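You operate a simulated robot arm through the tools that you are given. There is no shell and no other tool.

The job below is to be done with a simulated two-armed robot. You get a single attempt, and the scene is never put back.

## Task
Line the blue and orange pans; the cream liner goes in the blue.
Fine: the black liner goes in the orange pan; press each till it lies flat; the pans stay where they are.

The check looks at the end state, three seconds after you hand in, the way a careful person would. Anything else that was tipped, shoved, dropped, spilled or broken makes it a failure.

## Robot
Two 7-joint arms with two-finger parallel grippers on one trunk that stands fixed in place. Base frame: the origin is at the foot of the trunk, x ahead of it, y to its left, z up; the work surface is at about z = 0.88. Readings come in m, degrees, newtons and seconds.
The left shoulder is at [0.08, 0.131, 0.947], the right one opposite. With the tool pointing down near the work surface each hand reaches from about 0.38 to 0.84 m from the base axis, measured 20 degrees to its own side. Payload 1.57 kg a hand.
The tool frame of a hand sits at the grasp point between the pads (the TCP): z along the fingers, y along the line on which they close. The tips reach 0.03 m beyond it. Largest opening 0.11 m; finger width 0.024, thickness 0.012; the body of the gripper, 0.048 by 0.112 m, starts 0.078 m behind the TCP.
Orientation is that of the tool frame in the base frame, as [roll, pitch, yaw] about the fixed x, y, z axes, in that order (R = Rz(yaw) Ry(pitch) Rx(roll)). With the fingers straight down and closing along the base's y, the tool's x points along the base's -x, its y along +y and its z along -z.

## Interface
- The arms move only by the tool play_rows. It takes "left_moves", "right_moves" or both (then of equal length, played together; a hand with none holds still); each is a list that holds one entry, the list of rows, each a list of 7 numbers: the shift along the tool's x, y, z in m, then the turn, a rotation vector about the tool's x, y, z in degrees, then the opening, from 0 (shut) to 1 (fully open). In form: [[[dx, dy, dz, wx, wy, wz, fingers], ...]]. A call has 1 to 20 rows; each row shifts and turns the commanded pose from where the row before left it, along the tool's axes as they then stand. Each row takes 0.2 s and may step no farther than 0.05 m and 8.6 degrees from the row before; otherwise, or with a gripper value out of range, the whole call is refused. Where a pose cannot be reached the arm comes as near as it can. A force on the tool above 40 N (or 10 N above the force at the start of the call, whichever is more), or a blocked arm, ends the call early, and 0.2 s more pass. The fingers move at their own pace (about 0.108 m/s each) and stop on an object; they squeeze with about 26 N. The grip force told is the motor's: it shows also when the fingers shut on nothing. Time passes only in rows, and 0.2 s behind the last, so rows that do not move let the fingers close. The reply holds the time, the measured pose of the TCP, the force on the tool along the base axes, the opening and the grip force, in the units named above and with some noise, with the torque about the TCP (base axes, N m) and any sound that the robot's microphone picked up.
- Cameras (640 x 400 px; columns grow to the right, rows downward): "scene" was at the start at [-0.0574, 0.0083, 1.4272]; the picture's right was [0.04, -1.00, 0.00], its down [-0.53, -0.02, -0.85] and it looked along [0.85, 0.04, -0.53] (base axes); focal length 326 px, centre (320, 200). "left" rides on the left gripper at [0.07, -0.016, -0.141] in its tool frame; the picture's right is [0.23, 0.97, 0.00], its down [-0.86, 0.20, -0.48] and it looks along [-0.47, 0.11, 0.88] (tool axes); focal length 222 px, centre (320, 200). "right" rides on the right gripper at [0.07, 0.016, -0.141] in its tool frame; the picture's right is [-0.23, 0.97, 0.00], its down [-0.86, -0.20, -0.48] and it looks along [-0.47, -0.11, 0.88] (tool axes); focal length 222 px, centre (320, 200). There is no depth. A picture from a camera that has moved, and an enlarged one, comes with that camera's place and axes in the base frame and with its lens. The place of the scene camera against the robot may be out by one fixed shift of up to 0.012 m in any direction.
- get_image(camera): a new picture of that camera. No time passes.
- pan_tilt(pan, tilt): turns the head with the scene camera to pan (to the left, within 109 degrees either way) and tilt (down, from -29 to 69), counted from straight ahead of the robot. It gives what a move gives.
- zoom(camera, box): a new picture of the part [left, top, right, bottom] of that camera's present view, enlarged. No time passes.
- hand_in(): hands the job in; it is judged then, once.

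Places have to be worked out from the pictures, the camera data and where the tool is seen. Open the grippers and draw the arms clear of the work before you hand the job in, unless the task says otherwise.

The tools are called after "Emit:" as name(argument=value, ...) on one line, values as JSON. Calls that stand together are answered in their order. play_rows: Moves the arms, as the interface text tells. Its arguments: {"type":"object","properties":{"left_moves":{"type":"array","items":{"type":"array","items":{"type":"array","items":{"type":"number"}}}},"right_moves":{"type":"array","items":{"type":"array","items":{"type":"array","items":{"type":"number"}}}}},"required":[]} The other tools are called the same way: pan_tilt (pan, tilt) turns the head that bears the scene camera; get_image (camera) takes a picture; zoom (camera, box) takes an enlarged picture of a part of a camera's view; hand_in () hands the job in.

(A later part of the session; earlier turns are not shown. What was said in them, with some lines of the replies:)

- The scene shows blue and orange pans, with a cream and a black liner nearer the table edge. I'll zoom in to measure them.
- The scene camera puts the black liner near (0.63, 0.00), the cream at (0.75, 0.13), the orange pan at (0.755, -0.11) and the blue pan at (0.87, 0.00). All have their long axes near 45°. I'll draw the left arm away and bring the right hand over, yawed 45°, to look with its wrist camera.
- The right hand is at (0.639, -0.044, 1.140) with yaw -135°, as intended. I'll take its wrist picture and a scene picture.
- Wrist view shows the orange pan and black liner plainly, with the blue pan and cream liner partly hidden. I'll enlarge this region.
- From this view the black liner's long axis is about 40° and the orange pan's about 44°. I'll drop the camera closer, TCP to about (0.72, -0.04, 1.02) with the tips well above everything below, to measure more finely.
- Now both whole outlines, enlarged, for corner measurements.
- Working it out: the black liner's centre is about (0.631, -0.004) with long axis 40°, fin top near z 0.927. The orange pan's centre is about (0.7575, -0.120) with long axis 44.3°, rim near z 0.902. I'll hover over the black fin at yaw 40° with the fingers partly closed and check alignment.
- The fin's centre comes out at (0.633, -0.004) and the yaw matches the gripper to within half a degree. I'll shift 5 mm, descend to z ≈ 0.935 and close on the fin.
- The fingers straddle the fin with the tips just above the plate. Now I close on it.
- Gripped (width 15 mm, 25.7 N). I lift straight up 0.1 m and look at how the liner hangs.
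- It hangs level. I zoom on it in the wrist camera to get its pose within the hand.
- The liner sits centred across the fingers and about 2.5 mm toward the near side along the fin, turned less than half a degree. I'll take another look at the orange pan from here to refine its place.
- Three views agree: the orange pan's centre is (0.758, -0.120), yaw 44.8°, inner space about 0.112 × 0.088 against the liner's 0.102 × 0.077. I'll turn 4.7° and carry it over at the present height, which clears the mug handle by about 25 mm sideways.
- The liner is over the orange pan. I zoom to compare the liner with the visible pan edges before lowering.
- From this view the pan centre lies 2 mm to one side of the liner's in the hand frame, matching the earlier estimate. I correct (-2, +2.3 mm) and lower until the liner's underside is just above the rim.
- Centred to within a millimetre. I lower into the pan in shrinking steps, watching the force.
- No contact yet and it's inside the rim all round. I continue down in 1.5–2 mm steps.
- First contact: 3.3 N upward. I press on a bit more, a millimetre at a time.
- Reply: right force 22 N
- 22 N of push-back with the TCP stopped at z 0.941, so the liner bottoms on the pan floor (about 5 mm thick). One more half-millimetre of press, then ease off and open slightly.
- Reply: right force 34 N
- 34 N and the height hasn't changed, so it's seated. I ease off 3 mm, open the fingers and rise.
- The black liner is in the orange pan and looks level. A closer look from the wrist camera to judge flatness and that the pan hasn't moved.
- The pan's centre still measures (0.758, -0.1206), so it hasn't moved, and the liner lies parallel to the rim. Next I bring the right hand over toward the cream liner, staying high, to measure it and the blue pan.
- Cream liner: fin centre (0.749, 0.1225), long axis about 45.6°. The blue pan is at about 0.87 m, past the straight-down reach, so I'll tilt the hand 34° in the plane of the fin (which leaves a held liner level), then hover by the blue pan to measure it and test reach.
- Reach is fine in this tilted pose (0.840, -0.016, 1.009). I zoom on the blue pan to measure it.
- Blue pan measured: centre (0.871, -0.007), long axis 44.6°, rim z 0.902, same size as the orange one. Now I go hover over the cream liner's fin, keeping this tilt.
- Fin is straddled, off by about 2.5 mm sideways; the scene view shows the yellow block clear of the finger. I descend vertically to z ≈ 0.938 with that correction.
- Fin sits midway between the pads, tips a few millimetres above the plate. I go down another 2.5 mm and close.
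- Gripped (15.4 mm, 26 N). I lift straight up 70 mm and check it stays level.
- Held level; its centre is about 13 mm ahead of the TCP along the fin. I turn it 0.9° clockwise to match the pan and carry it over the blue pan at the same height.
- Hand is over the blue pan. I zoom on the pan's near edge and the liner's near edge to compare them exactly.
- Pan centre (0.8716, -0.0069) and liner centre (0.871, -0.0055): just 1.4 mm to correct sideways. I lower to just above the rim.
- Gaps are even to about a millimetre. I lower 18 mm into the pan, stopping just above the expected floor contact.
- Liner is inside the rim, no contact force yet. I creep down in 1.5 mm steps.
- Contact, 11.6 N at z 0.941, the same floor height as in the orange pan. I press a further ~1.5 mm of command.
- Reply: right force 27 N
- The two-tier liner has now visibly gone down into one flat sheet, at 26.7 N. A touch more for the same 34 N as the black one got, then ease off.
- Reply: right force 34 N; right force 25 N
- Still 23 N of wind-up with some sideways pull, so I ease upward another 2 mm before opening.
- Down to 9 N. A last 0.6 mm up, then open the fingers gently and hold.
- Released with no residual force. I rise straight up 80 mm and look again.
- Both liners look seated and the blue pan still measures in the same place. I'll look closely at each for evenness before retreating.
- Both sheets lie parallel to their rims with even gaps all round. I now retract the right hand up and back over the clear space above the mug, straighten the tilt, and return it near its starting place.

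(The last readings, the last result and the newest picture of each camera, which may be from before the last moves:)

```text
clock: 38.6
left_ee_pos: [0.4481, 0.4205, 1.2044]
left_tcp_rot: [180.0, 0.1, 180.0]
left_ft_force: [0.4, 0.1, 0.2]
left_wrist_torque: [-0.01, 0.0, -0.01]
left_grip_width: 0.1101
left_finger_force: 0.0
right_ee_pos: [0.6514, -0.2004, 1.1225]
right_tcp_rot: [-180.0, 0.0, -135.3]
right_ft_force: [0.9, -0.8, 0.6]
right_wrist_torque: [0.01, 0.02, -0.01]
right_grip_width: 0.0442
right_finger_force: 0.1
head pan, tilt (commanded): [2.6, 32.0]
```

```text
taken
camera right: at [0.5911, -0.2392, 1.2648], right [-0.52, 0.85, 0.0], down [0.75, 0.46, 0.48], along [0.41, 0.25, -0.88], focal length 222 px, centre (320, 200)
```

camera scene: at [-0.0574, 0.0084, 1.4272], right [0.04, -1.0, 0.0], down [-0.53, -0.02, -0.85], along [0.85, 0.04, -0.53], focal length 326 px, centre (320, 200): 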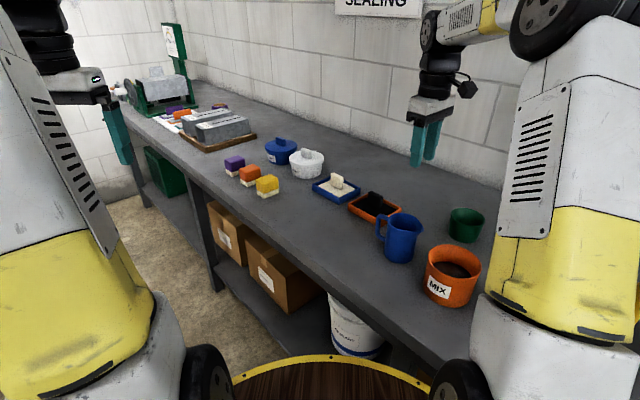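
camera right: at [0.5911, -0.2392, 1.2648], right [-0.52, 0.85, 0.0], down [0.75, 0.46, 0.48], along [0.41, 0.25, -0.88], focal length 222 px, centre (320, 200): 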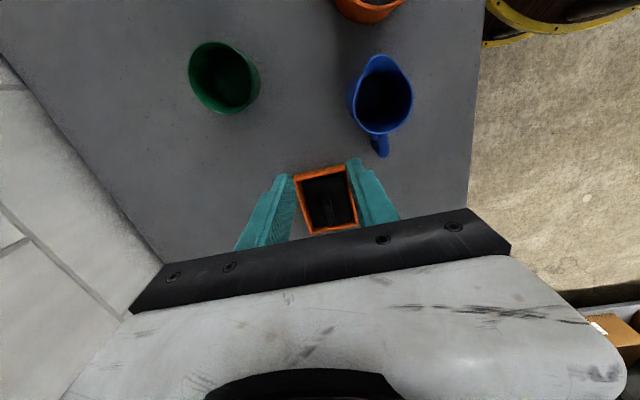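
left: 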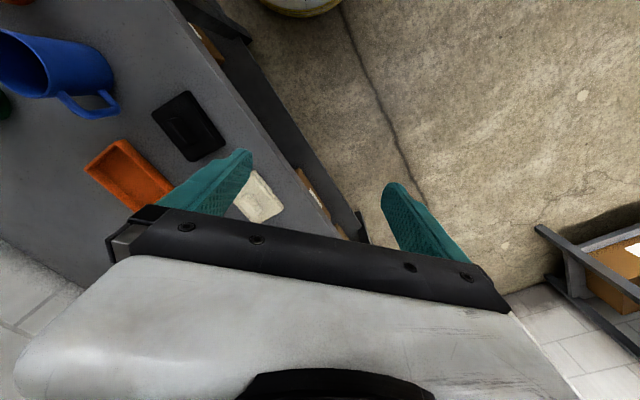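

Nothing else has shifted: blocks, tubs, mug and buckets are all as they were. I finish drawing the right hand back to its starting place, turn its yaw back, and open the fingers.

Emit:
play_rows(right_moves=[[[0.0371, -0.0019, -0.0075, 0, 0, 0, 0.5], [0.0371, -0.0019, -0.0075, 0, 0, 0, 0.6], [0.0371, -0.0019, -0.0075, 0, 0, 0, 0.8], [0.0371, -0.0019, -0.0075, 0, 0, 0, 1], [0, 0, 0, 0, 0, 7.5, 1], [0, 0, 0, 0, 0, 7.5, 1], [0, 0, 0, 0, 0, 7.5, 1], [0, 0, 0, 0, 0, 7.5, 1], [0, 0, 0, 0, 0, 7.5, 1], [0, 0, 0, 0, 0, 7.5, 1], [0, 0, 0, 0, 0, 0, 1], [0, 0, 0, 0, 0, 0, 1]]])

Emit:
get_image(camera="scene")

Emit:
zoom(camera="scene", box=[294, 150, 422, 230])

```text
clock: 41.2
left_ee_pos: [0.4471, 0.4209, 1.2071]
left_tcp_rot: [-180.0, 0.0, 180.0]
left_ft_force: [0.5, 0.8, -0.8]
left_wrist_torque: [0.02, 0.02, -0.02]
left_grip_width: 0.1099
left_finger_force: 0.0
right_ee_pos: [0.5497, -0.3113, 1.1527]
right_tcp_rot: [-180.0, 0.0, 179.7]
right_ft_force: [-0.6, -0.6, 0.6]
right_wrist_torque: [0.04, 0.02, -0.02]
right_grip_width: 0.1099
right_finger_force: 0.0
head pan, tilt (commanded): [2.6, 32.0]
```

```text
taken
camera scene: at [-0.0575, 0.0083, 1.4272], right [0.04, -1.0, 0.0], down [-0.53, -0.02, -0.85], along [0.85, 0.04, -0.53], focal length 326 px, centre (320, 200)
```

scene: 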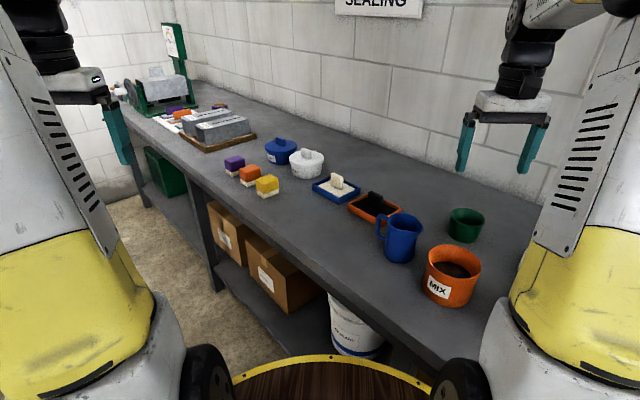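

```text
5.00 times, centred on (358, 190) of scene
camera zoom: at [-0.0575, 0.0083, 1.4272], right [0.04, -1.0, 0.0], down [-0.53, -0.02, -0.85], along [0.85, 0.04, -0.53], focal length 1631 px, centre (130, 250)
```

zoom: 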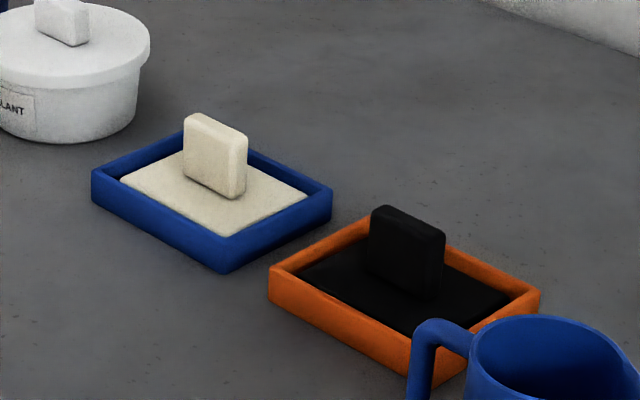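

The cream liner lies flat in the blue pan and the black one in the orange pan. Both pans sit at their original pixel positions, and both grippers are open and clear. Handing in.

Emit:
hand_in()

```text
The job is handed in.
```

Both pans are lined: the cream liner is in the blue pan and the black liner is in the orange pan. I pressed each with about 34 N until it stopped going down, and each now looks level with an even gap to the rim.

Neither pan has moved as far as the camera measurements show. In the last scene picture the mug, tubs, blocks and buckets are all where they started. Both grippers are open and the arms are clear of the work. The job is handed in, but the check's result has not come back to me.
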